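You operate a simulated robot arm through the tools that you are given. There is no shell and no other tool. Be economical: measure what you need, move in short steps, check, and stop when the job is done.

You run a simulated two-armed robot. Do the job below in one go: nothing can be reset, and whatever is moved stays where it is left.

TASK
On the far end of the grey table, fold the blue cloth in half.

It is judged by the outcome, as a careful person would: the job done as asked, and still so three seconds after it is handed in. It fails if anything else is knocked over, pushed out of place, dropped, spilled or broken. Flat cloth is picked up by pressing the open fingertips on it (5 to 10 N) and closing them slowly along it; thin cloth reads only 2 to 8 mm in the jaws.

THE ROBOT
Two 7-joint arms with two-finger parallel grippers on one trunk, on a base that drives. Base frame: it is fixed to the floor where the robot stands at the start and does not move with it; the origin is under the middle of the robot, x ahead of it, y to its left, z up. Units: mm, degrees, N and s.
The left shoulder is at the start at [70, 177, 995], the right one opposite. With the tool pointing down near the work surface each hand reaches from about 300 to 740 mm from the robot's upright axis, wherever it stands, measured 20 degrees to its own side. Places, roughly: far end of the grey table [700, 300, 800]. Payload 3.43 kg a hand.
The TCP of each hand is the grasp point between the finger pads, 30 mm short of the fingertips. In the tool frame z runs along the fingers and y along their closing line. Largest opening 94 mm; finger width 28, thickness 10; the body of the gripper, 50 by 96 mm, starts 55 mm behind the TCP.
Orientation is that of the tool frame in the base frame, as [roll, pitch, yaw] about the fixed x, y, z axes, in that order (R = Rz(yaw) Ry(pitch) Rx(roll)). With the fingers straight down and closing along the base's y, the tool's x points along the base's -x, its y along +y and its z along -z.

THE INTERFACE
- The arms move only by the tool jog_arm. It takes "left_motion", "right_motion" or both (then of equal length, played together; a hand with none holds still); each is a list of rows, each a list of 7 numbers: the finger opening in mm, from 0 to 94, then the shift along the tool's x, y, z in mm, then the turn, a rotation vector about the tool's x, y, z in degrees. In form: [[jaw, tx, ty, tz, ax, ay, az], ...]. A call has 1 to 20 rows; each row shifts and turns the commanded pose from where the row before left it, along the tool's axes as they then stand. Rows are played at 5 a second. More than 50 mm and 8.6 degrees between two rows, or a gripper value outside its range, and nothing of the call is played. A pose out of reach is approached as far as the arm can. The call stops where the force on the tool passes 40 N (or 10 N more than at its start, if that is more) or the arm is blocked; 0.2 s more then pass. The fingers move at their own pace (about 153 mm/s each) and stop on an object; they squeeze with about 36 N. The grip force told is the motor's: it shows also when the fingers shut on nothing. Time passes only in rows, and 0.2 s behind the last, so rows that do not move let the fingers close. It gives the time, the measured TCP pose, the force on the tool (base axes), the opening and the grip force at its end, in the units of the frame above (readings bear some noise), with the torque about the TCP (base axes, N m) and any sound that the robot's microphone picked up.
- Cameras (640 x 400 px; columns grow to the right, rows downward): "scene" is now at [109.7, 38.5, 1276.7]; the picture's right is [0.52, -0.86, 0.00], its down [-0.68, -0.41, -0.60] and it looks along [0.51, 0.31, -0.80] (base axes); focal length 266 px, centre (320, 200). "left" rides on the left gripper at [76, -14, -103] in its tool frame; the picture's right is [0.18, 0.98, 0.00], its down [-0.75, 0.14, -0.64] and it looks along [-0.63, 0.12, 0.77] (tool axes); focal length 243 px, centre (320, 200). "right" rides on the right gripper at [76, 14, -103] in its tool frame; the picture's right is [-0.18, 0.98, 0.00], its down [-0.75, -0.14, -0.64] and it looks along [-0.63, -0.12, 0.77] (tool axes); focal length 243 px, centre (320, 200). There is no depth. A picture from a camera that has moved, and an enlarged one, comes with that camera's place and axes in the base frame and with its lens. The place of the scene camera against the robot may be out by one fixed shift of up to 18 mm in any direction.
- grab_frame(camera): a new picture of that camera. No time passes.
- move_column(by): slides the trunk up (or, below 0, down) by that many mm; the arms and the scene camera ride with it, the base frame stays. It gives what a move gives, with no picture.
- drive_base(legs): drives the robot by 1 to 6 legs, each [ahead, turn to the left] in mm and degrees, along the robot's own axes; the way and the turn of a leg run together, so that a leg with both is an arc; at most 1500 mm and 180 degrees a leg. The arms and the cameras ride along, it lands a little off, and it stops where it bumps. It gives what a move gives.
- turn_head(pan, tilt): turns the head with the scene camera to pan (to the left, within 86 degrees either way) and tilt (down, from -29 to 69), counted from straight ahead of the robot. It gives what a move gives.
- inspect(camera, box): a new picture of the part [left, top, right, bottom] of that camera's present view, enlarged. No time passes.
- finish_job(): hands the job in; it is judged then, once.

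Go step by step. Nothing tells you exact positions but the pictures and the camera data: compare them with the known pose of the tool, close in by small moves and look again before you grip or let go. The budget is 120 turns and 100 pictures, counting those below and the enlarged ones. Unless the task says otherwise, let go and move clear before handing in, and close with one line.

The tools are called after "Request:" by a JSON object that holds its "method" and its "body". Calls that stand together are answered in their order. jog_arm: Moves the arms, as the interface text tells. Its arguments: {"type":"object","properties":{"left_motion":{"type":"array"},"right_motion":{"type":"array"}},"required":[]} The other tools are called the same way: move_column (by) slides the trunk up or down; drive_base (legs) drives the base; turn_head (pan, tilt) turns the head that bears the scene camera; grab_frame (camera) takes a picture; inspect (camera, box) takes an enlarged picture of a part of a camera's view; finish_job () hands the job in.

At the start:

```text
clock: 0.0
left_ee_pos: [346.1, 396.4, 935.8]
left_orientation: [179.9, 0.0, 180.0]
left_ft_force: [-0.4, -0.3, 1.0]
left_ft_torque: [0.01, -0.03, -0.01]
left_grip_width: 93.9
left_gripper_force: 0.1
right_ee_pos: [358.8, -3.9, 945.6]
right_orientation: [179.8, 0.1, -180.0]
right_ft_force: [0.2, 0.4, 0.8]
right_ft_torque: [-0.01, 0.01, 0.01]
right_grip_width: 93.9
right_gripper_force: 0.2
trunk travel left (down, up): [-575.0, 265.0]
robot x, y, heading: [-2.8, 0.7, -0.1]
head pan, tilt: [31.2, 53.1]
```

scene: 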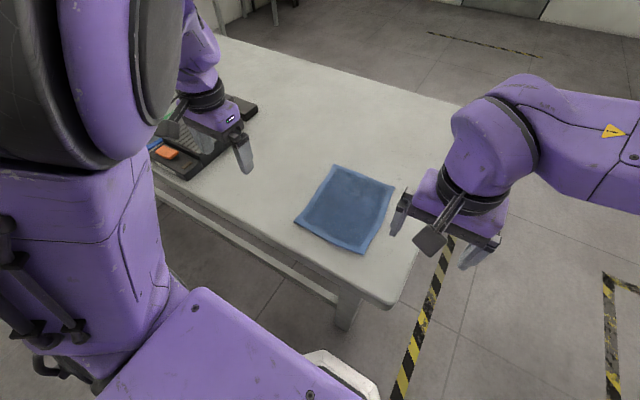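
right: 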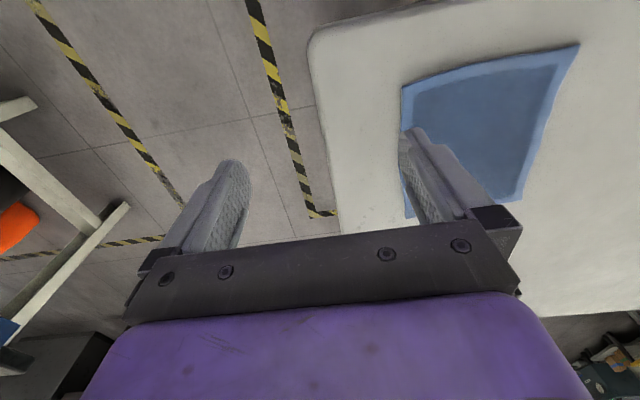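
left: 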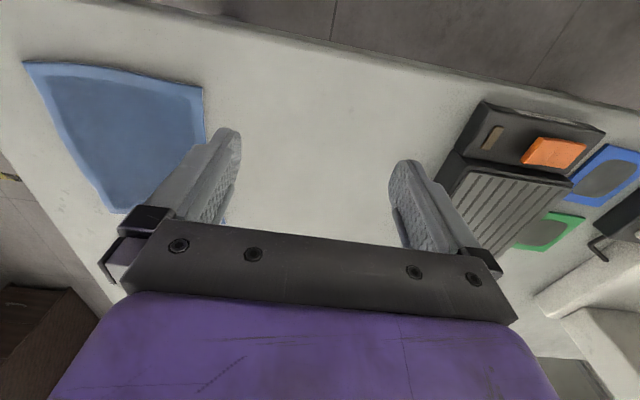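

The cloth lies flat on the table. Comparing the two wrist views puts the table top at z≈748 and the corners near (378,87), (370,269), (589,280) and (588,95). I'll bring both hands above the two far corners and turn them so the jaws close along x. Then I'll fold the far edge onto the near edge.

Request:
{"method": "jog_arm", "body": {"left_motion": [[60, -36, -22, 0, 0, 0, 0], [60, -36, -22, 0, 0, 0, 0], [60, -36, -22, 0, 0, 0, 0], [60, -36, -22, 0, 0, 0, 0], [60, -36, -22, 0, 0, 0, 0], [60, -36, -22, 0, 0, 0, 0], [60, 0, 0, 0, 0, 0, 8.182], [60, 0, 0, 0, 0, 0, 8.182], [60, 0, 0, 0, 0, 0, 8.182], [60, 0, 0, 0, 0, 0, 8.182], [60, 0, 0, 0, 0, 0, 8.182], [60, 0, 0, 0, 0, 0, 8.182], [60, 0, 0, 0, 0, 0, 8.182], [60, 0, 0, 0, 0, 0, 8.182], [60, 0, 0, 0, 0, 0, 8.182], [60, 0, 0, 0, 0, 0, 8.182], [60, 0, 0, 0, 0, 0, 8.182]], "right_motion": [[60, -34, 19, 0, 0, 0, 0], [60, -34, 19, 0, 0, 0, 0], [60, -34, 19, 0, 0, 0, 0], [60, -34, 19, 0, 0, 0, 0], [60, -34, 19, 0, 0, 0, 0], [60, -34, 19, 0, 0, 0, 0], [60, 0, 0, 0, 0, 0, -8.182], [60, 0, 0, 0, 0, 0, -8.182], [60, 0, 0, 0, 0, 0, -8.182], [60, 0, 0, 0, 0, 0, -8.182], [60, 0, 0, 0, 0, 0, -8.182], [60, 0, 0, 0, 0, 0, -8.182], [60, 0, 0, 0, 0, 0, -8.182], [60, 0, 0, 0, 0, 0, -8.182], [60, 0, 0, 0, 0, 0, -8.182], [60, 0, 0, 0, 0, 0, -8.182], [60, 0, 0, 0, 0, 0, -8.182]]}}

Request:
{"method": "grab_frame", "body": {"camera": "scene"}}

Request:
{"method": "grab_frame", "body": {"camera": "left"}}

Request:
{"method": "grab_frame", "body": {"camera": "right"}}

```text
clock: 3.6
left_ee_pos: [563.2, 263.1, 935.8]
left_orientation: [180.0, 0.0, 89.7]
left_ft_force: [1.0, -1.1, 0.3]
left_ft_torque: [-0.01, -0.01, -0.02]
left_grip_width: 59.8
left_gripper_force: 0.2
right_ee_pos: [548.5, 81.5, 922.9]
right_orientation: [179.1, 2.2, -164.9]
right_ft_force: [0.1, 0.3, 0.0]
right_ft_torque: [0.01, 0.0, 0.02]
right_grip_width: 60.1
right_gripper_force: 0.1
right hand out of reach, approached as far as the arm can: row 6, 7, 8, 9, 10, 11, 12, 13, 14, 15, 16, 17
trunk travel left (down, up): [-575.0, 265.0]
robot x, y, heading: [-1.2, -3.6, 0.0]
head pan, tilt: [31.2, 53.1]
```

```text
96 pictures are left
camera scene: at [109.8, 38.8, 1276.7], right [0.52, -0.86, 0.0], down [-0.68, -0.41, -0.6], along [0.51, 0.31, -0.8], focal length 266 px, centre (320, 200)
```

scene: 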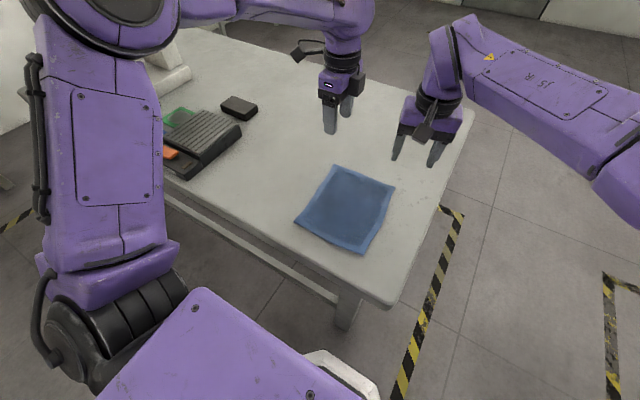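

```text
95 pictures are left
camera left: at [549.2, 339.9, 1039.1], right [0.98, 0.18, 0.0], down [0.14, -0.75, 0.64], along [0.12, -0.63, -0.77], focal length 243 px, centre (320, 200)
```

left: 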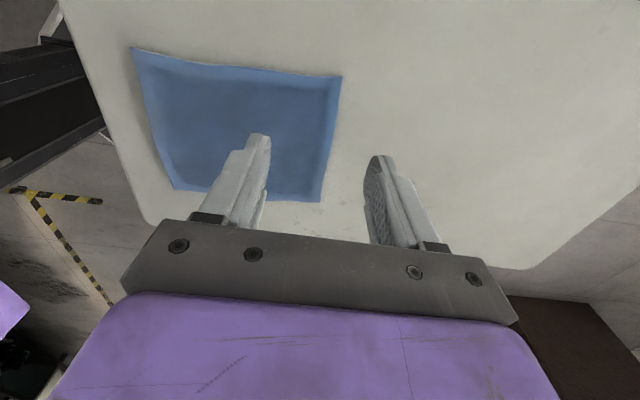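

```text
94 pictures are left
camera right: at [468.5, 72.5, 1022.1], right [-0.08, 1.0, 0.02], down [0.74, 0.04, 0.67], along [0.66, 0.07, -0.74], focal length 243 px, centre (320, 200)
```

right: 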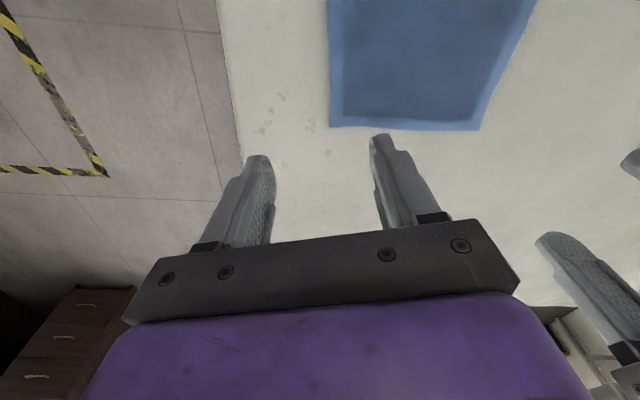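

The left hand is in place, but the right one ran out of reach at this height. The reach should be longer lower down, so I'll lower it and see.

Request:
{"method": "jog_arm", "body": {"right_motion": [[60, 0, 0, 25, 0, 0, 0], [60, 0, 0, 25, 0, 0, 0], [60, 0, 0, 25, 0, 0, 0], [60, 0, 0, 20, 0, 0, 0]]}}

```text
clock: 4.6
left_ee_pos: [564.2, 263.3, 935.2]
left_orientation: [179.9, 0.0, 90.0]
left_ft_force: [0.7, -0.9, -0.6]
left_ft_torque: [0.01, -0.01, -0.02]
left_grip_width: 60.0
left_gripper_force: 0.1
right_ee_pos: [551.1, 81.8, 826.9]
right_orientation: [179.0, 2.2, -164.8]
right_ft_force: [0.1, -1.4, 0.2]
right_ft_torque: [0.02, 0.01, 0.03]
right_grip_width: 59.9
right_gripper_force: 0.1
trunk travel left (down, up): [-575.0, 265.0]
robot x, y, heading: [2.4, -0.2, -0.1]
head pan, tilt: [31.2, 53.1]
```

It moved freely from where it actually stands. Now I'll turn it the rest of the way.

Request:
{"method": "jog_arm", "body": {"right_motion": [[60, 0, 0, 0, 0, 0, -8.31], [60, 0, 0, 0, 0, 0, -8.31], [60, 0, 0, 0, 0, 0, -8.31], [60, 0, 0, 0, 0, 0, -8.31], [60, 0, 0, 0, 0, 0, -8.31], [60, 0, 0, 0, 0, 0, -8.31], [60, 0, 0, 0, 0, 0, -8.31], [60, 0, 0, 0, 0, 0, -8.31], [60, 0, 0, 0, 0, 0, -8.31]]}}

```text
clock: 6.6
left_ee_pos: [561.8, 263.3, 935.6]
left_orientation: [-180.0, 0.1, 90.0]
left_ft_force: [0.0, 0.4, 0.0]
left_ft_torque: [0.01, 0.0, 0.02]
left_grip_width: 59.9
left_gripper_force: 0.0
right_ee_pos: [549.3, 82.2, 829.0]
right_orientation: [179.3, 2.4, -156.6]
right_ft_force: [-0.4, -0.2, -0.1]
right_ft_torque: [-0.02, 0.02, -0.02]
right_grip_width: 60.1
right_gripper_force: 0.2
right hand out of reach, approached as far as the arm can: row 2, 3, 4, 5, 6, 7, 8, 9
trunk travel left (down, up): [-575.0, 265.0]
robot x, y, heading: [-4.1, 1.7, 0.2]
head pan, tilt: [31.2, 53.1]
```

That direction is at a wrist limit, so I'll turn the right hand the other way.

Request:
{"method": "jog_arm", "body": {"right_motion": [[60, 0, 0, 0, 0, 0, 8.5], [60, 0, 0, 0, 0, 0, 8.5], [60, 0, 0, 0, 0, 0, 8.5], [60, 0, 0, 0, 0, 0, 8.5], [60, 0, 0, 0, 0, 0, 8.5], [60, 0, 0, 0, 0, 0, 8.5], [60, 0, 0, 0, 0, 0, 8.5], [60, 0, 0, 0, 0, 0, 8.5], [60, 0, 0, 0, 0, 0, 8.5], [60, 0, 0, 0, 0, 0, 8.5], [60, 0, 0, 0, 0, 0, 8.5], [60, 0, 0, 0, 0, 0, 8.5], [60, 0, 0, 0, 0, 0, 8.5]]}}

Request:
{"method": "grab_frame", "body": {"camera": "scene"}}

```text
clock: 9.4
left_ee_pos: [563.0, 263.4, 935.3]
left_orientation: [-180.0, -0.1, 90.0]
left_ft_force: [-0.3, -0.7, 0.5]
left_ft_torque: [0.02, 0.01, -0.01]
left_grip_width: 60.1
left_gripper_force: 0.2
right_ee_pos: [551.3, 83.6, 830.5]
right_orientation: [178.0, -1.4, 92.8]
right_ft_force: [0.2, -0.3, 0.7]
right_ft_torque: [0.02, 0.0, 0.0]
right_grip_width: 60.3
right_gripper_force: 0.0
trunk travel left (down, up): [-575.0, 265.0]
robot x, y, heading: [-0.6, 3.2, 0.3]
head pan, tilt: [31.2, 53.1]
```

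```text
93 pictures are left
camera scene: at [109.8, 38.6, 1276.7], right [0.52, -0.86, 0.0], down [-0.68, -0.41, -0.6], along [0.51, 0.31, -0.8], focal length 266 px, centre (320, 200)
```

scene: 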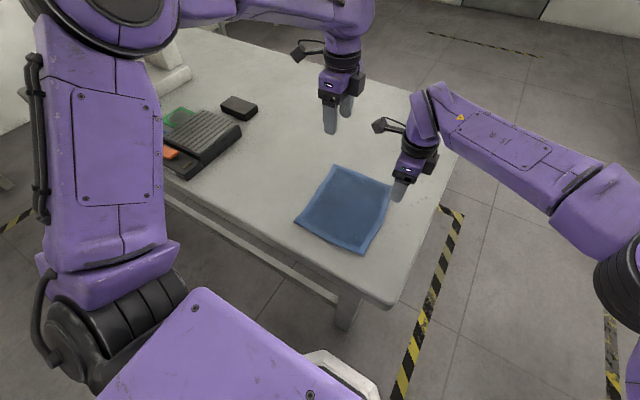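

The turn worked. I'll line both hands up with the cloth's roughly 3° skew, bring the left hand down to a similar height and check the clearance.

Request:
{"method": "jog_arm", "body": {"left_motion": [[34, 0, -8, 20, 0, 0, -3], [34, 0, 0, 35, 0, 0, 0], [34, 0, 0, 35, 0, 0, 0], [34, 0, 0, 20, 0, 0, 0]], "right_motion": [[34, 10, 13, 0, 2, -1.4, 0], [34, 5, 0, 0, 0, 0, 0], [34, 0, 0, 0, 0, 0, 0], [34, 0, 0, 0, 0, 0, 0]]}}

Request:
{"method": "grab_frame", "body": {"camera": "scene"}}

Request:
{"method": "grab_frame", "body": {"camera": "left"}}

Request:
{"method": "grab_frame", "body": {"camera": "right"}}

```text
clock: 10.4
left_ee_pos: [555.2, 262.8, 826.2]
left_orientation: [-179.9, 0.0, 93.0]
left_ft_force: [-0.3, -0.6, -0.3]
left_ft_torque: [-0.03, 0.02, 0.03]
left_grip_width: 33.9
left_gripper_force: 0.0
right_ee_pos: [562.8, 97.4, 830.1]
right_orientation: [180.0, -0.1, 92.9]
right_ft_force: [-0.4, 0.1, -0.4]
right_ft_torque: [-0.01, 0.01, -0.01]
right_grip_width: 34.1
right_gripper_force: 0.0
trunk travel left (down, up): [-575.0, 265.0]
robot x, y, heading: [-4.8, 1.5, -0.1]
head pan, tilt: [31.2, 53.1]
```

```text
92 pictures are left
camera scene: at [110.0, 38.6, 1276.7], right [0.52, -0.86, 0.0], down [-0.68, -0.41, -0.6], along [0.51, 0.31, -0.8], focal length 266 px, centre (320, 200)
```

scene: 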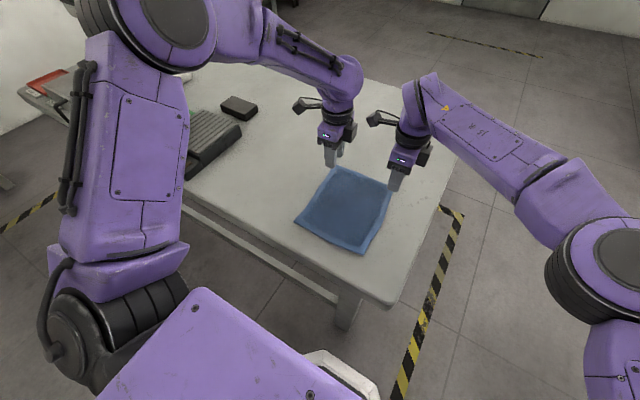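

```text
91 pictures are left
camera left: at [537.5, 338.9, 929.5], right [0.97, 0.24, 0.0], down [0.18, -0.74, 0.64], along [0.15, -0.62, -0.77], focal length 243 px, centre (320, 200)
```

left: 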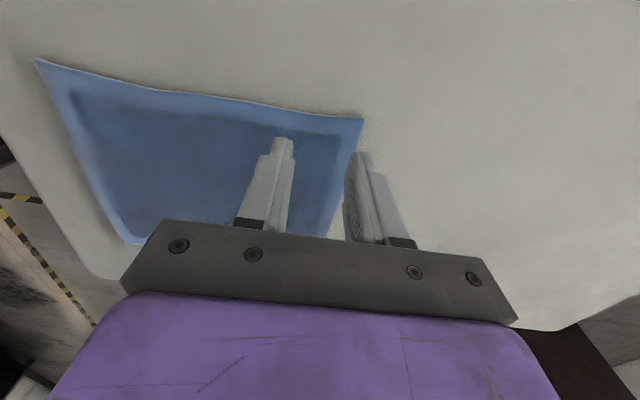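

```text
90 pictures are left
camera right: at [573.8, 175.8, 932.3], right [0.99, -0.13, 0.0], down [-0.1, -0.76, 0.64], along [-0.09, -0.64, -0.77], focal length 243 px, centre (320, 200)
```

right: 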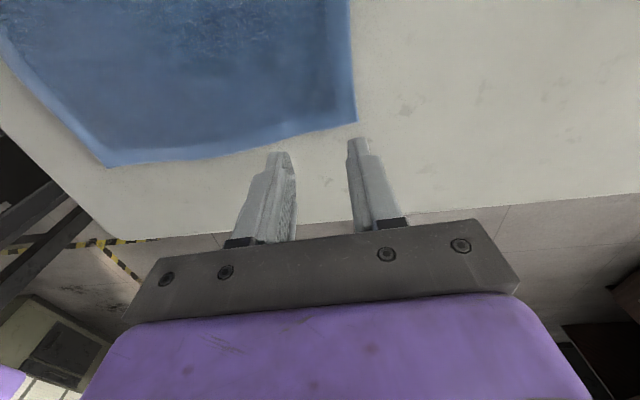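

The corners are confirmed at about (585,278) and (591,97). I'll nudge the right hand in and the left hand slightly out to keep the wrists clear of each other, then descend close to the cloth.

Request:
{"method": "jog_arm", "body": {"left_motion": [[34, 3, 0, 20, 0, 0, 0], [34, 0, 0, 18, 0, 0, 0]], "right_motion": [[34, 8, -2, 20, 0, 0, 0], [34, 0, 0, 22, 0, 0, 0]]}}

Request:
{"method": "inspect", "body": {"camera": "scene", "box": [260, 80, 460, 260]}}

Request:
{"method": "grab_frame", "body": {"camera": "right"}}

Request:
{"method": "grab_frame", "body": {"camera": "left"}}

```text
clock: 11.0
left_ee_pos: [554.5, 266.3, 786.7]
left_orientation: [-179.9, 0.0, 93.0]
left_ft_force: [-0.6, -0.7, 0.1]
left_ft_torque: [0.01, 0.0, -0.01]
left_grip_width: 33.9
left_gripper_force: 0.2
right_ee_pos: [561.7, 104.5, 787.7]
right_orientation: [-179.9, -0.1, 93.0]
right_ft_force: [-0.2, 0.1, -0.1]
right_ft_torque: [0.03, 0.01, 0.0]
right_grip_width: 34.0
right_gripper_force: 0.0
trunk travel left (down, up): [-575.0, 265.0]
robot x, y, heading: [-0.0, -2.1, -0.0]
head pan, tilt: [31.2, 53.1]
```

```text
2.22 times, centred on (360, 170) of scene
camera zoom: at [110.5, 38.2, 1276.7], right [0.52, -0.86, 0.0], down [-0.68, -0.41, -0.6], along [0.51, 0.31, -0.8], focal length 592 px, centre (231, 267)
```

zoom: 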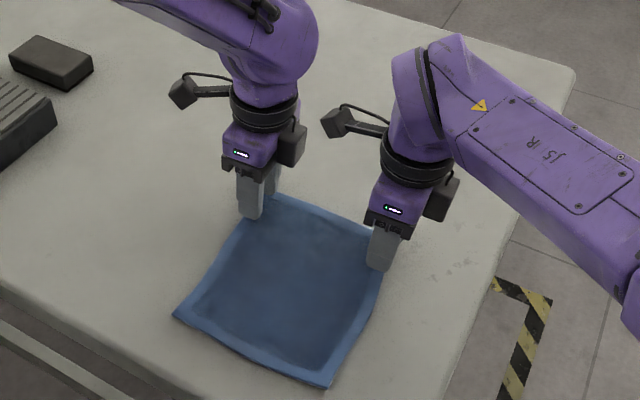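

```text
88 pictures are left
camera right: at [572.6, 182.5, 889.3], right [0.99, -0.13, 0.0], down [-0.1, -0.76, 0.64], along [-0.09, -0.64, -0.77], focal length 243 px, centre (320, 200)
```

right: 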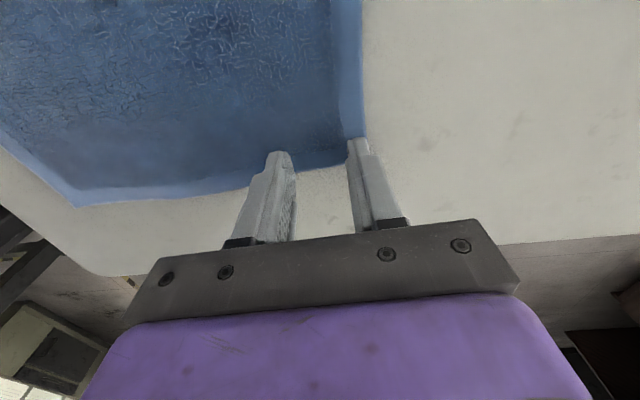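

```text
87 pictures are left
camera left: at [536.5, 341.9, 890.7], right [0.97, 0.24, 0.0], down [0.18, -0.75, 0.64], along [0.15, -0.62, -0.77], focal length 243 px, centre (320, 200)
```

left: 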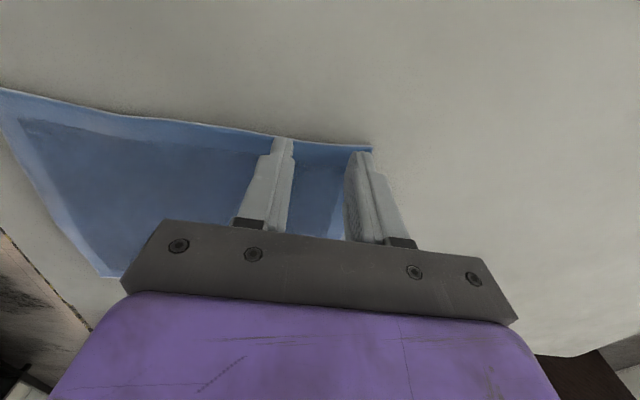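

Both hands are just above the cloth, with the fingers within its edges. I'll nudge both 3 mm toward +y and lower in small steps until I feel contact.

Request:
{"method": "jog_arm", "body": {"left_motion": [[34, 3, 0, 2, 0, 0, 0], [34, 0, 0, 2, 0, 0, 0], [34, 0, 0, 1.5, 0, 0, 0]], "right_motion": [[34, 3, 0, 2, 0, 0, 0], [34, 0, 0, 2, 0, 0, 0], [34, 0, 0, 2, 0, 0, 0]]}}

```text
clock: 11.8
left_ee_pos: [554.7, 268.4, 782.6]
left_orientation: [179.8, 0.0, 92.9]
left_ft_force: [1.4, 1.9, 7.1]
left_ft_torque: [0.02, 0.0, 0.01]
left_grip_width: 33.9
left_gripper_force: 0.0
right_ee_pos: [560.9, 108.8, 782.4]
right_orientation: [179.8, 0.0, 92.9]
right_ft_force: [0.4, -1.2, 7.8]
right_ft_torque: [0.02, 0.01, -0.02]
right_grip_width: 34.1
right_gripper_force: 0.0
trunk travel left (down, up): [-575.0, 265.0]
robot x, y, heading: [3.5, -2.3, 0.2]
head pan, tilt: [31.2, 53.1]
```

Contact is about 7 N on both hands, so I'll close slowly along the cloth.

Request:
{"method": "jog_arm", "body": {"left_motion": [[32, 0, 0, 0, 0, 0, 0], [30, 0, 0, 0, 0, 0, 0], [28, 0, 0, 0, 0, 0, 0], [26, 0, 0, 0, 0, 0, 0], [24, 0, 0, 0, 0, 0, 0], [22, 0, 0, 0, 0, 0, 0], [20, 0, 0, 0, 0, 0, 0], [18, 0, 0, 0, 0, 0, 0], [16, 0, 0, 0, 0, 0, 0], [14, 0, 0, 0, 0, 0, 0], [12, 0, 0, 0, 0, 0, 0], [10, 0, 0, 0, 0, 0, 0], [8, 0, 0, 0, 0, 0, 0], [6, 0, 0, 0, 0, 0, 0], [4, 0, 0, 0, 0, 0, 0], [2, 0, 0, 0, 0, 0, 0], [0, 0, 0, 0, 0, 0, 0], [0, 0, 0, 0, 0, 0, 0], [0, 0, 0, 0, 0, 0, 0]], "right_motion": [[32, 0, 0, 0, 0, 0, 0], [30, 0, 0, 0, 0, 0, 0], [28, 0, 0, 0, 0, 0, 0], [26, 0, 0, 0, 0, 0, 0], [24, 0, 0, 0, 0, 0, 0], [22, 0, 0, 0, 0, 0, 0], [20, 0, 0, 0, 0, 0, 0], [18, 0, 0, 0, 0, 0, 0], [16, 0, 0, 0, 0, 0, 0], [14, 0, 0, 0, 0, 0, 0], [12, 0, 0, 0, 0, 0, 0], [10, 0, 0, 0, 0, 0, 0], [8, 0, 0, 0, 0, 0, 0], [6, 0, 0, 0, 0, 0, 0], [4, 0, 0, 0, 0, 0, 0], [2, 0, 0, 0, 0, 0, 0], [0, 0, 0, 0, 0, 0, 0], [0, 0, 0, 0, 0, 0, 0], [0, 0, 0, 0, 0, 0, 0]]}}

Request:
{"method": "grab_frame", "body": {"camera": "right"}}

Request:
{"method": "grab_frame", "body": {"camera": "left"}}

```text
clock: 15.8
left_ee_pos: [553.7, 268.1, 782.9]
left_orientation: [179.8, 0.0, 93.0]
left_ft_force: [-0.4, 0.2, 8.4]
left_ft_torque: [-0.11, 0.0, 0.04]
left_grip_width: 4.6
left_gripper_force: 35.9
right_ee_pos: [559.9, 109.9, 782.9]
right_orientation: [179.9, -0.2, 92.9]
right_ft_force: [-1.2, 1.1, 11.5]
right_ft_torque: [0.07, 0.06, 0.02]
right_grip_width: 5.1
right_gripper_force: 35.6
trunk travel left (down, up): [-575.0, 265.0]
robot x, y, heading: [1.1, 2.4, 0.0]
head pan, tilt: [31.2, 53.1]
```

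```text
86 pictures are left
camera right: at [570.4, 186.2, 885.3], right [0.99, -0.13, 0.0], down [-0.1, -0.76, 0.64], along [-0.08, -0.64, -0.77], focal length 243 px, centre (320, 200)
```

right: 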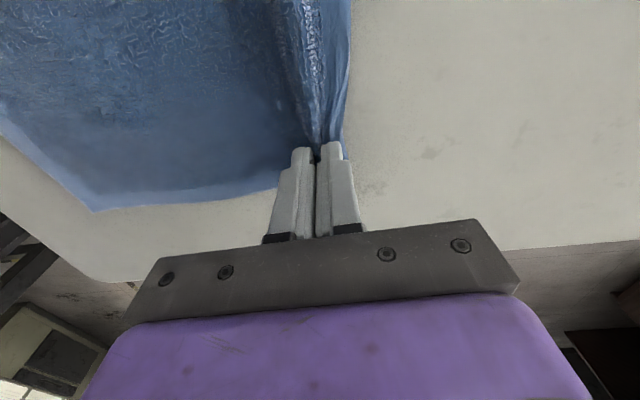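

```text
85 pictures are left
camera left: at [535.5, 343.4, 886.8], right [0.97, 0.24, 0.0], down [0.18, -0.75, 0.64], along [0.15, -0.62, -0.77], focal length 243 px, centre (320, 200)
```

left: 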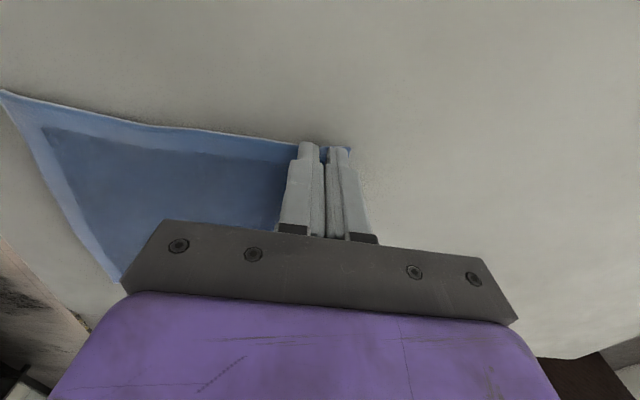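

Both jaws hold about 5 mm of cloth. I'll carry the edge along an arc about the fold line, tilting the fingers to point outward as they go. First I'll do the opening part and check.

Request:
{"method": "jog_arm", "body": {"left_motion": [[0, 0, -7.1, -22.7, -8, 0, 0], [0, 0, -11, -21.5, -8, 0, 0], [0, 0, -14.7, -20, -8, 0, 0]], "right_motion": [[0, 0, -7.1, -22.7, -8, 0, 0], [0, 0, -11, -21.5, -8, 0, 0], [0, 0, -14.7, -20, -8, 0, 0]]}}

Request:
{"method": "grab_frame", "body": {"camera": "scene"}}

Request:
{"method": "grab_frame", "body": {"camera": "left"}}

```text
clock: 16.6
left_ee_pos: [512.3, 264.2, 840.4]
left_orientation: [155.8, 0.0, 93.0]
left_ft_force: [-0.3, -0.5, 0.3]
left_ft_torque: [-0.01, 0.01, -0.02]
left_grip_width: 4.3
left_gripper_force: 35.2
right_ee_pos: [517.9, 107.2, 839.6]
right_orientation: [155.7, -0.1, 92.9]
right_ft_force: [0.0, 0.9, 1.2]
right_ft_torque: [0.02, -0.01, 0.01]
right_grip_width: 4.4
right_gripper_force: 36.3
trunk travel left (down, up): [-575.0, 265.0]
robot x, y, heading: [-3.0, 2.3, -0.1]
head pan, tilt: [31.2, 53.1]
```

```text
84 pictures are left
camera scene: at [107.1, 37.4, 1276.9], right [0.52, -0.86, 0.0], down [-0.68, -0.41, -0.6], along [0.52, 0.31, -0.8], focal length 266 px, centre (320, 200)
```

scene: 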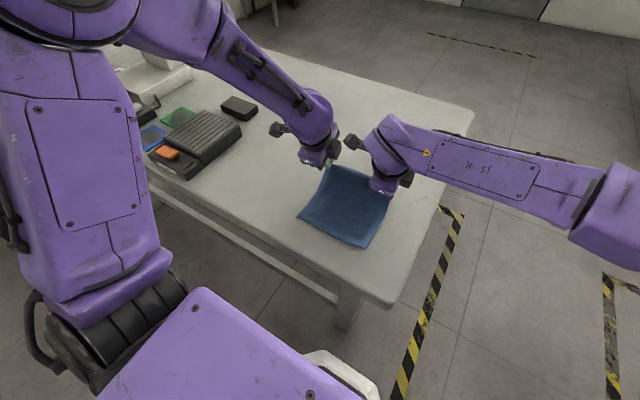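

```text
83 pictures are left
camera left: at [453.3, 337.6, 928.6], right [0.89, 0.23, 0.4], down [-0.1, -0.76, 0.64], along [0.45, -0.61, -0.65], focal length 243 px, centre (320, 200)
```

left: 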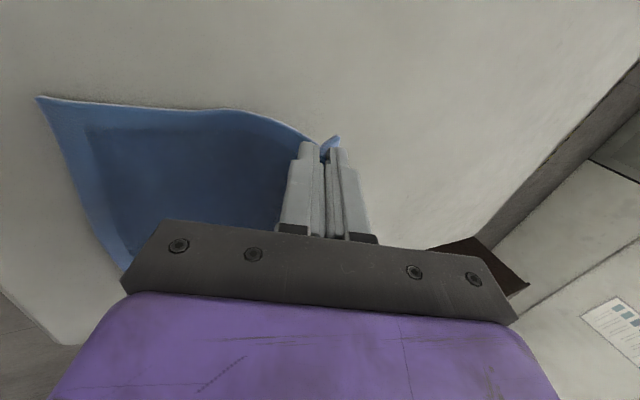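

The lift is going well. The cloth slid about 12 mm toward +x while I gripped it, so the near edge is now at x≈383 on the left and 391 on the right. I'll continue the arc.

Request:
{"method": "jog_arm", "body": {"left_motion": [[0, 0, -18, -17.7, -8, 0, 0], [0, 0, -21.1, -15.1, -8, 0, 0]], "right_motion": [[0, 0, -18, -17.7, -8, 0, 0], [0, 0, -21.1, -15.1, -8, 0, 0]]}}

Request:
{"method": "grab_frame", "body": {"camera": "scene"}}

Request:
{"method": "grab_frame", "body": {"camera": "left"}}

```text
clock: 17.2
left_ee_pos: [462.7, 261.0, 851.6]
left_orientation: [139.9, -0.2, 93.0]
left_ft_force: [0.6, 0.2, 0.5]
left_ft_torque: [-0.01, 0.01, -0.01]
left_grip_width: 4.1
left_gripper_force: 35.6
right_ee_pos: [469.0, 103.5, 850.0]
right_orientation: [139.8, -0.1, 92.9]
right_ft_force: [0.3, 0.4, -0.1]
right_ft_torque: [0.03, -0.01, 0.03]
right_grip_width: 4.5
right_gripper_force: 35.8
trunk travel left (down, up): [-575.0, 265.0]
robot x, y, heading: [-1.1, 0.9, -0.2]
head pan, tilt: [31.2, 53.1]
```

```text
82 pictures are left
camera scene: at [108.5, 37.6, 1276.8], right [0.52, -0.86, 0.0], down [-0.68, -0.41, -0.6], along [0.51, 0.31, -0.8], focal length 266 px, centre (320, 200)
```

scene: 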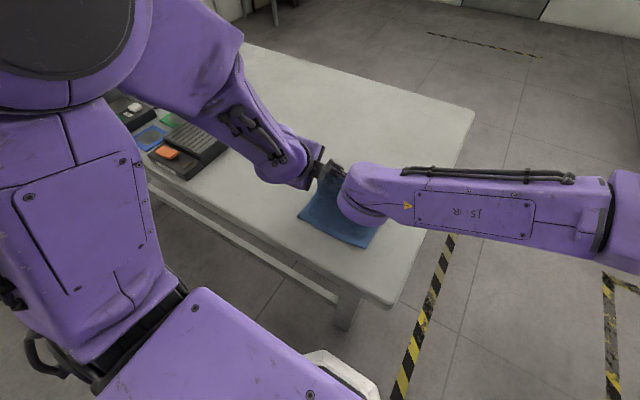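

```text
81 pictures are left
camera left: at [382.8, 333.8, 922.5], right [0.74, 0.22, 0.63], down [-0.27, -0.77, 0.58], along [0.62, -0.6, -0.51], focal length 243 px, centre (320, 200)
```

left: 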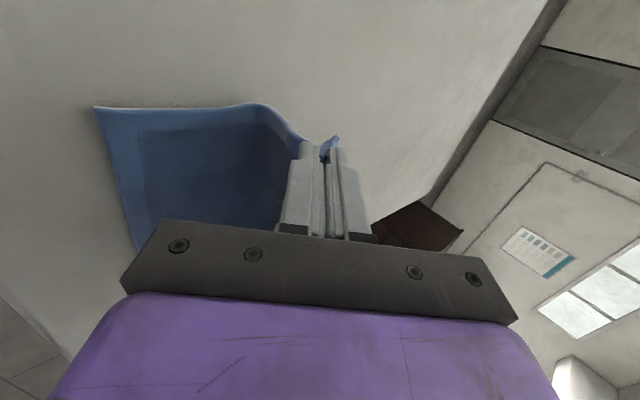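

The fold is forming and the hands still track each other. I'll do the next part of the arc, heading downward.

Request:
{"method": "jog_arm", "body": {"left_motion": [[0, 0, -23.4, -11.6, -8, 0, 0], [0, 0, -25, -8.1, 0, 0, 0]], "right_motion": [[0, 0, -23.4, -11.6, -8, 0, 0], [0, 0, -25, -8.1, 0, 0, 0]]}}

Request:
{"method": "grab_frame", "body": {"camera": "scene"}}

Request:
{"method": "grab_frame", "body": {"camera": "left"}}

Request:
{"method": "grab_frame", "body": {"camera": "right"}}

```text
clock: 17.8
left_ee_pos: [462.6, 259.6, 827.1]
left_orientation: [131.9, 0.3, 93.0]
left_ft_force: [-1.7, -3.2, 0.0]
left_ft_torque: [-0.11, -0.01, -0.14]
left_grip_width: 4.3
left_gripper_force: 36.3
left hand out of reach, approached as far as the arm can: row 1, 2
right_ee_pos: [422.6, 102.9, 831.1]
right_orientation: [132.1, -0.1, 93.0]
right_ft_force: [1.4, 4.0, -0.7]
right_ft_torque: [0.04, 0.01, 0.03]
right_grip_width: 4.2
right_gripper_force: 36.1
trunk travel left (down, up): [-575.0, 265.0]
robot x, y, heading: [0.9, -0.5, 0.3]
head pan, tilt: [31.2, 53.1]
```

```text
80 pictures are left
camera scene: at [111.1, 39.7, 1276.5], right [0.52, -0.86, 0.0], down [-0.68, -0.41, -0.6], along [0.51, 0.31, -0.8], focal length 266 px, centre (320, 200)
```

scene: 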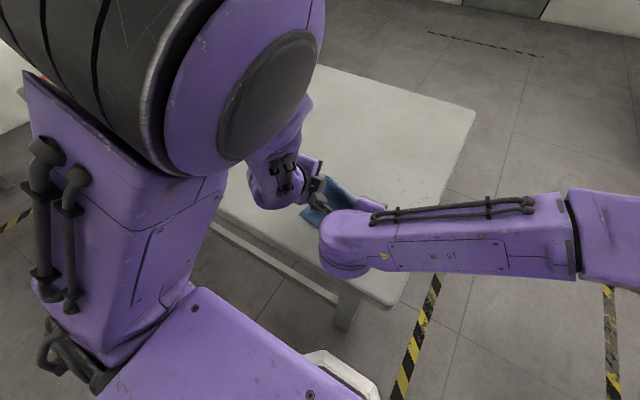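

```text
79 pictures are left
camera left: at [373.1, 332.5, 884.6], right [0.65, 0.22, 0.73], down [-0.34, -0.77, 0.54], along [0.68, -0.6, -0.42], focal length 243 px, centre (320, 200)
```

left: 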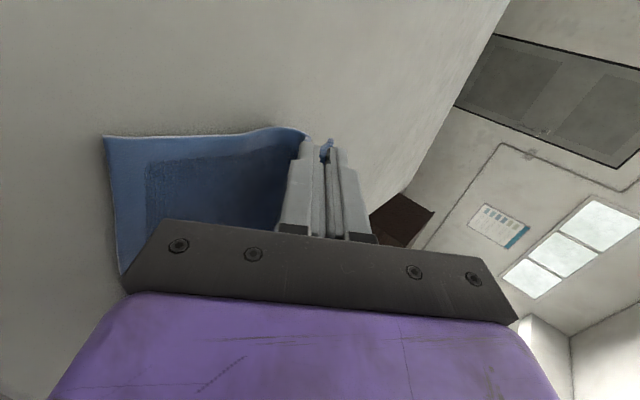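

```text
78 pictures are left
camera right: at [352.9, 176.7, 910.0], right [0.67, -0.15, 0.73], down [-0.53, -0.78, 0.32], along [0.52, -0.6, -0.6], focal length 243 px, centre (320, 200)
```

right: 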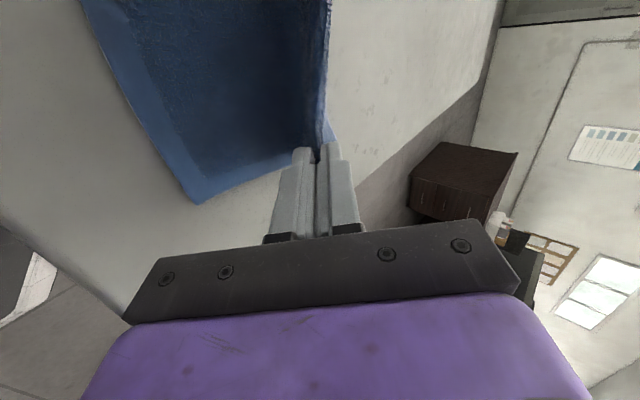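

The left arm ran out of fold-back room near the body and stopped at x≈463. I'll bring the right hand level with it, then back the base up so both hands move together for the rest of the carry.

Request:
{"method": "jog_arm", "body": {"right_motion": [[0, 0, 12, 16, 0, 0, 0], [0, 0, 12, 16, 0, 0, 0]]}}

Request:
{"method": "drive_base", "body": {"legs": [[-66, 0]]}}

Request:
{"method": "grab_frame", "body": {"camera": "left"}}

Request:
{"method": "grab_frame", "body": {"camera": "right"}}

Request:
{"method": "grab_frame", "body": {"camera": "scene"}}

```text
clock: 18.4
left_ee_pos: [462.1, 260.3, 826.1]
left_orientation: [132.0, 0.2, 93.1]
left_ft_force: [-0.2, -0.5, 0.2]
left_ft_torque: [-0.01, -0.01, 0.01]
left_grip_width: 4.0
left_gripper_force: 35.7
right_ee_pos: [464.0, 105.1, 828.3]
right_orientation: [132.0, -0.1, 92.9]
right_ft_force: [0.2, -0.3, -0.7]
right_ft_torque: [-0.03, 0.04, 0.02]
right_grip_width: 4.2
right_gripper_force: 35.8
trunk travel left (down, up): [-575.0, 265.0]
robot x, y, heading: [-1.0, 1.2, 0.1]
head pan, tilt: [31.2, 53.1]
```

```text
clock: 19.4
left_ee_pos: [393.4, 259.9, 825.6]
left_orientation: [131.9, 0.2, 93.1]
left_ft_force: [-0.3, -0.5, -0.8]
left_ft_torque: [0.03, 0.04, 0.01]
left_grip_width: 4.1
left_gripper_force: 35.6
right_ee_pos: [393.7, 105.5, 830.4]
right_orientation: [131.9, -0.1, 92.9]
right_ft_force: [-1.1, -0.9, 0.7]
right_ft_torque: [-0.01, 0.01, 0.03]
right_grip_width: 4.2
right_gripper_force: 35.5
trunk travel left (down, up): [-575.0, 265.0]
robot x, y, heading: [-65.1, -0.0, -0.0]
head pan, tilt: [31.2, 53.1]
```

```text
77 pictures are left
camera left: at [303.7, 332.2, 885.3], right [0.65, 0.22, 0.73], down [-0.34, -0.77, 0.54], along [0.68, -0.6, -0.42], focal length 243 px, centre (320, 200)
```

left: 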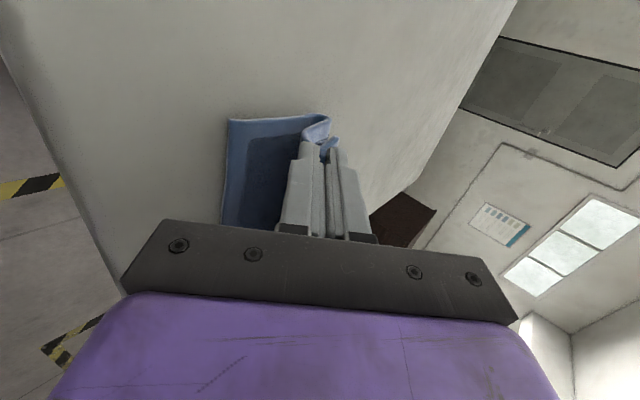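

```text
76 pictures are left
camera right: at [324.4, 177.4, 907.7], right [0.67, -0.15, 0.73], down [-0.53, -0.78, 0.32], along [0.52, -0.6, -0.6], focal length 243 px, centre (320, 200)
```

right: 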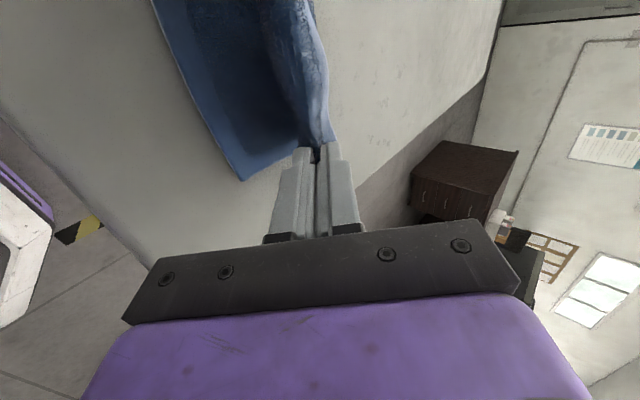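

```text
75 pictures are left
camera scene: at [40.7, 38.5, 1276.8], right [0.52, -0.86, 0.0], down [-0.68, -0.41, -0.6], along [0.52, 0.31, -0.8], focal length 266 px, centre (320, 200)
```

scene: 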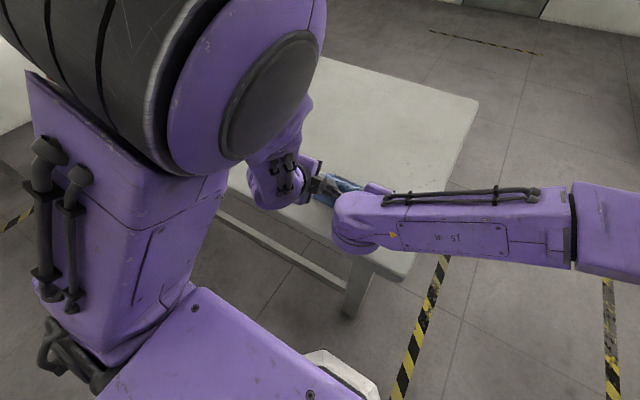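

The far edge now hangs over the near edge at x≈388, and the pinch points are about 25 mm beyond it, as wanted. I'll lower both hands toward the bottom layer.

Request:
{"method": "jog_arm", "body": {"left_motion": [[0, 0, -8.8, 10.2, 0, 0, 0], [0, 0, -8.8, 10.2, 0, 0, 0], [0, 0, -8.8, 10.2, 0, 0, 0]], "right_motion": [[0, 0, -9.3, 10.7, 0, 0, 0], [0, 0, -9.3, 10.7, 0, 0, 0], [0, 0, -9.3, 10.7, 0, 0, 0]]}}

Request:
{"method": "grab_frame", "body": {"camera": "left"}}

Request:
{"method": "grab_frame", "body": {"camera": "right"}}

```text
clock: 20.2
left_ee_pos: [403.4, 259.5, 792.4]
left_orientation: [131.2, 3.6, 94.6]
left_ft_force: [-0.2, -1.1, 0.8]
left_ft_torque: [0.01, 0.01, -0.02]
left_grip_width: 4.3
left_gripper_force: 36.0
right_ee_pos: [402.2, 107.4, 785.2]
right_orientation: [132.1, 0.0, 92.9]
right_ft_force: [-0.1, 0.7, 0.7]
right_ft_torque: [-0.02, 0.01, 0.01]
right_grip_width: 4.5
right_gripper_force: 35.8
trunk travel left (down, up): [-575.0, 265.0]
robot x, y, heading: [-66.0, 2.1, 0.0]
head pan, tilt: [31.2, 53.1]
```

```text
74 pictures are left
camera left: at [311.3, 332.7, 844.7], right [0.63, 0.28, 0.73], down [-0.33, -0.75, 0.58], along [0.71, -0.6, -0.37], focal length 243 px, centre (320, 200)
```

left: 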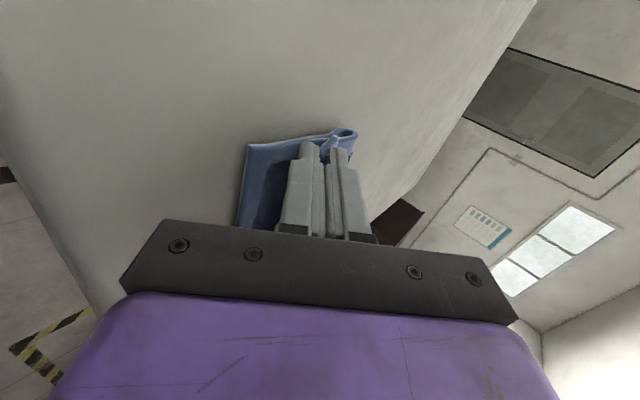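

```text
73 pictures are left
camera right: at [332.6, 178.8, 864.2], right [0.67, -0.15, 0.73], down [-0.53, -0.78, 0.32], along [0.52, -0.6, -0.6], focal length 243 px, centre (320, 200)
```

right: 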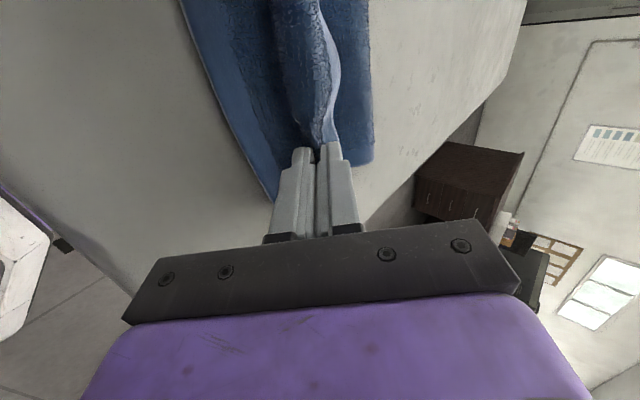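

The left arm is near its limit, so the trunk will do the last few millimetres. I'll raise the right hand slightly to match and lower the column.

Request:
{"method": "jog_arm", "body": {"right_motion": [[0, 0, 3.7, -3.3, 0, 0, 0]]}}

Request:
{"method": "move_column", "body": {"by": -8}}

```text
clock: 20.6
left_ee_pos: [402.0, 261.0, 791.0]
left_orientation: [131.4, 3.5, 94.9]
left_ft_force: [-0.4, -0.3, -0.2]
left_ft_torque: [0.02, -0.03, -0.05]
left_grip_width: 4.2
left_gripper_force: 36.0
right_ee_pos: [402.0, 107.0, 790.7]
right_orientation: [132.1, -0.1, 92.9]
right_ft_force: [0.0, -0.4, 0.4]
right_ft_torque: [-0.01, 0.01, 0.03]
right_grip_width: 4.4
right_gripper_force: 35.9
trunk travel left (down, up): [-575.0, 265.0]
robot x, y, heading: [-62.8, -2.4, 0.1]
head pan, tilt: [31.2, 53.1]
```

```text
clock: 21.2
left_ee_pos: [400.5, 261.7, 781.7]
left_orientation: [131.5, 3.5, 95.0]
left_ft_force: [1.2, -1.8, 5.2]
left_ft_torque: [0.02, -0.12, -0.03]
left_grip_width: 4.1
left_gripper_force: 36.1
right_ee_pos: [401.2, 106.4, 782.7]
right_orientation: [131.9, -0.1, 92.8]
right_ft_force: [-0.2, 0.6, 2.0]
right_ft_torque: [0.01, -0.02, 0.04]
right_grip_width: 4.4
right_gripper_force: 35.8
trunk travel left (down, up): [-567.0, 273.0]
robot x, y, heading: [-72.3, -0.6, 0.1]
head pan, tilt: [31.2, 53.1]
```

Both tips now touch the bottom layer lightly. I'll open while easing up and draw back along the fingers.

Request:
{"method": "jog_arm", "body": {"left_motion": [[9, 0, 2.2, -2, 0, 0, 0], [16, 0, 3, -2.7, 0, 0, 0], [22, 0, 3, -2.7, 0, 0, 0], [24, 0, 0, 0, 0, 0, 0], [24, 0, 0, -15, 0, 0, 0], [24, 0, 10, -20, 0, 0, 0], [24, 0, 15, -20, 0, 0, 0], [24, 0, 25, -22, 0, 0, 0]], "right_motion": [[9, 0, 2.2, -2, 0, 0, 0], [16, 0, 3, -2.7, 0, 0, 0], [22, 0, 3, -2.7, 0, 0, 0], [24, 0, 0, 0, 0, 0, 0], [24, 0, 0, -15, 0, 0, 0], [24, 0, 10, -20, 0, 0, 0], [24, 0, 15, -20, 0, 0, 0], [24, 0, 25, -22, 0, 0, 0]]}}

Request:
{"method": "grab_frame", "body": {"camera": "left"}}

Request:
{"method": "grab_frame", "body": {"camera": "right"}}

```text
clock: 23.0
left_ee_pos: [399.6, 265.7, 866.5]
left_orientation: [131.7, 1.5, 92.9]
left_ft_force: [0.0, 0.7, 0.1]
left_ft_torque: [0.01, 0.02, 0.01]
left_grip_width: 24.1
left_gripper_force: 0.0
left hand out of reach, approached as far as the arm can: row 6, 7, 8
right_ee_pos: [378.4, 104.7, 883.9]
right_orientation: [132.0, -0.1, 92.9]
right_ft_force: [-0.4, 0.2, 0.1]
right_ft_torque: [-0.02, 0.01, 0.01]
right_grip_width: 24.1
right_gripper_force: 0.1
trunk travel left (down, up): [-567.0, 273.0]
robot x, y, heading: [-69.6, 3.6, -0.0]
head pan, tilt: [31.2, 53.1]
```

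```text
72 pictures are left
camera left: at [309.6, 339.1, 922.7], right [0.64, 0.24, 0.73], down [-0.35, -0.76, 0.55], along [0.68, -0.61, -0.4], focal length 243 px, centre (320, 200)
```

left: 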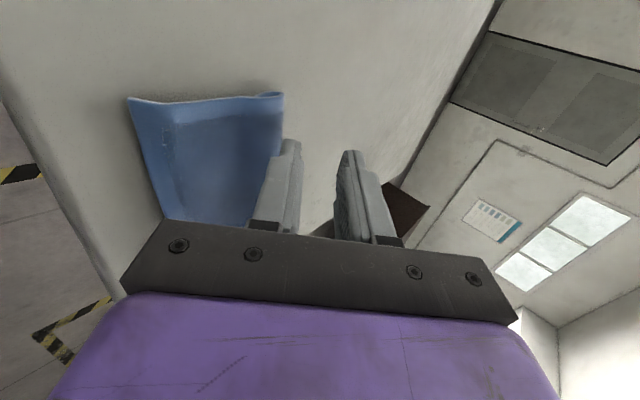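

```text
71 pictures are left
camera right: at [308.1, 177.1, 962.9], right [0.67, -0.15, 0.73], down [-0.53, -0.78, 0.32], along [0.52, -0.6, -0.6], focal length 243 px, centre (320, 200)
```

right: 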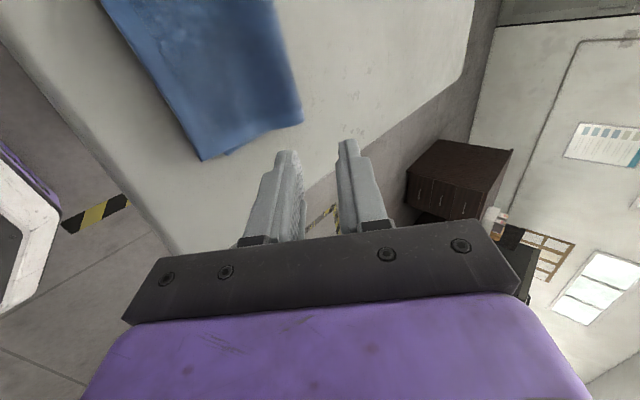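

It looks good: the flap seems to have spread out to the near edge. I'll back off to get a clear view.

Request:
{"method": "drive_base", "body": {"legs": [[-250, 0]]}}

Request:
{"method": "grab_frame", "body": {"camera": "scene"}}

Request:
{"method": "grab_frame", "body": {"camera": "left"}}

```text
clock: 24.8
left_ee_pos: [142.0, 269.8, 862.6]
left_orientation: [132.2, 1.6, 93.5]
left_ft_force: [0.3, -0.7, -0.7]
left_ft_torque: [-0.03, 0.01, -0.02]
left_grip_width: 24.2
left_gripper_force: 0.1
right_ee_pos: [122.6, 105.1, 884.8]
right_orientation: [132.1, -0.2, 92.9]
right_ft_force: [-0.3, -0.4, 0.6]
right_ft_torque: [-0.01, -0.01, 0.02]
right_grip_width: 24.3
right_gripper_force: 0.0
trunk travel left (down, up): [-567.0, 273.0]
robot x, y, heading: [-319.6, 1.4, 0.0]
head pan, tilt: [31.2, 53.1]
```

```text
70 pictures are left
camera scene: at [-213.7, 38.6, 1268.8], right [0.52, -0.86, 0.0], down [-0.68, -0.41, -0.6], along [0.51, 0.31, -0.8], focal length 266 px, centre (320, 200)
```

scene: 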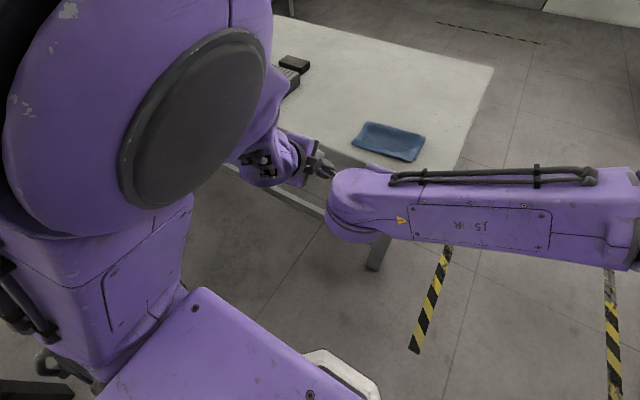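

```text
69 pictures are left
camera left: at [53.0, 342.8, 919.7], right [0.65, 0.24, 0.72], down [-0.34, -0.76, 0.55], along [0.69, -0.6, -0.41], focal length 243 px, centre (320, 200)
```

left: 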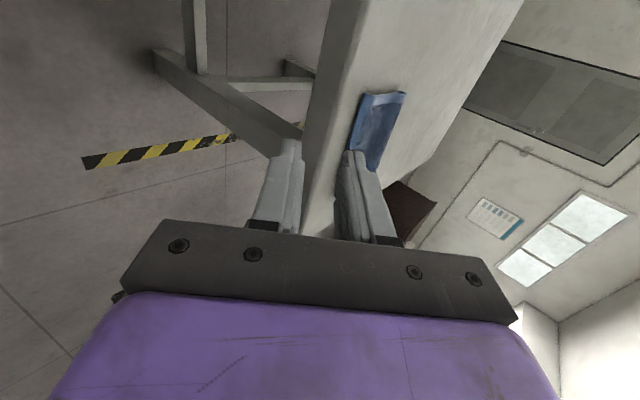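

Request:
{"method": "inspect", "body": {"camera": "scene", "box": [330, 100, 450, 175]}}

Request:
{"method": "inspect", "body": {"camera": "left", "box": [320, 70, 440, 180]}}

Request:
{"method": "grab_frame", "body": {"camera": "right"}}

```text
5.33 times, centred on (390, 138) of scene
camera zoom: at [-213.7, 38.6, 1268.8], right [0.52, -0.86, 0.0], down [-0.68, -0.41, -0.6], along [0.51, 0.31, -0.8], focal length 1421 px, centre (-53, 533)
```

zoom: 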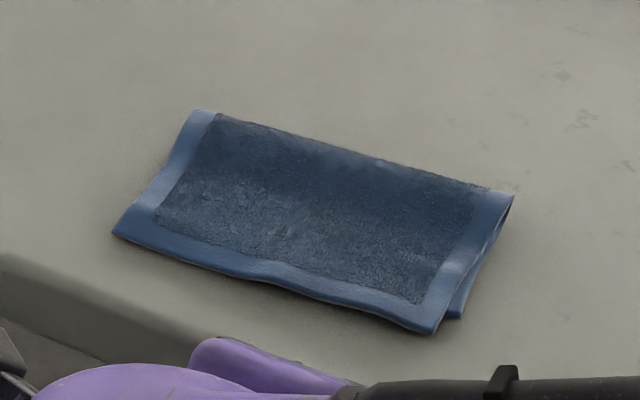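

```text
3.64 times, centred on (380, 125) of left
camera zoom: at [53.0, 342.8, 919.7], right [0.65, 0.24, 0.72], down [-0.34, -0.76, 0.55], along [0.69, -0.6, -0.41], focal length 882 px, centre (102, 473)
```

zoom: 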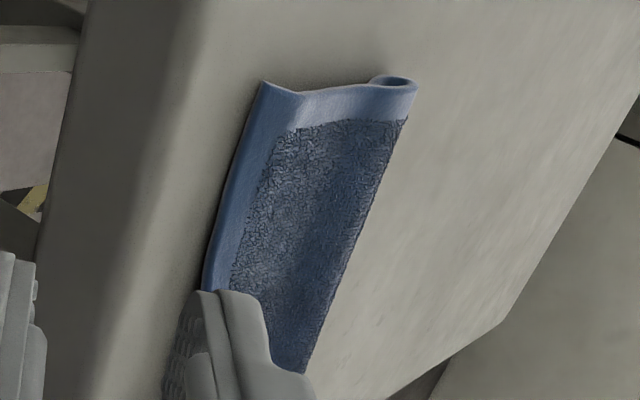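

```text
66 pictures are left
camera right: at [52.9, 178.1, 962.5], right [0.67, -0.15, 0.73], down [-0.53, -0.78, 0.32], along [0.52, -0.6, -0.6], focal length 243 px, centre (320, 200)
```

right: 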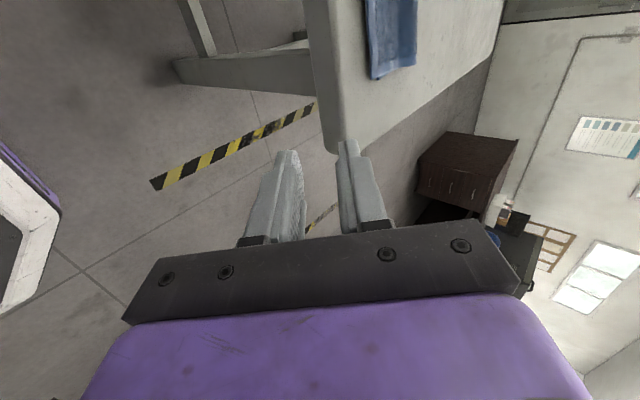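

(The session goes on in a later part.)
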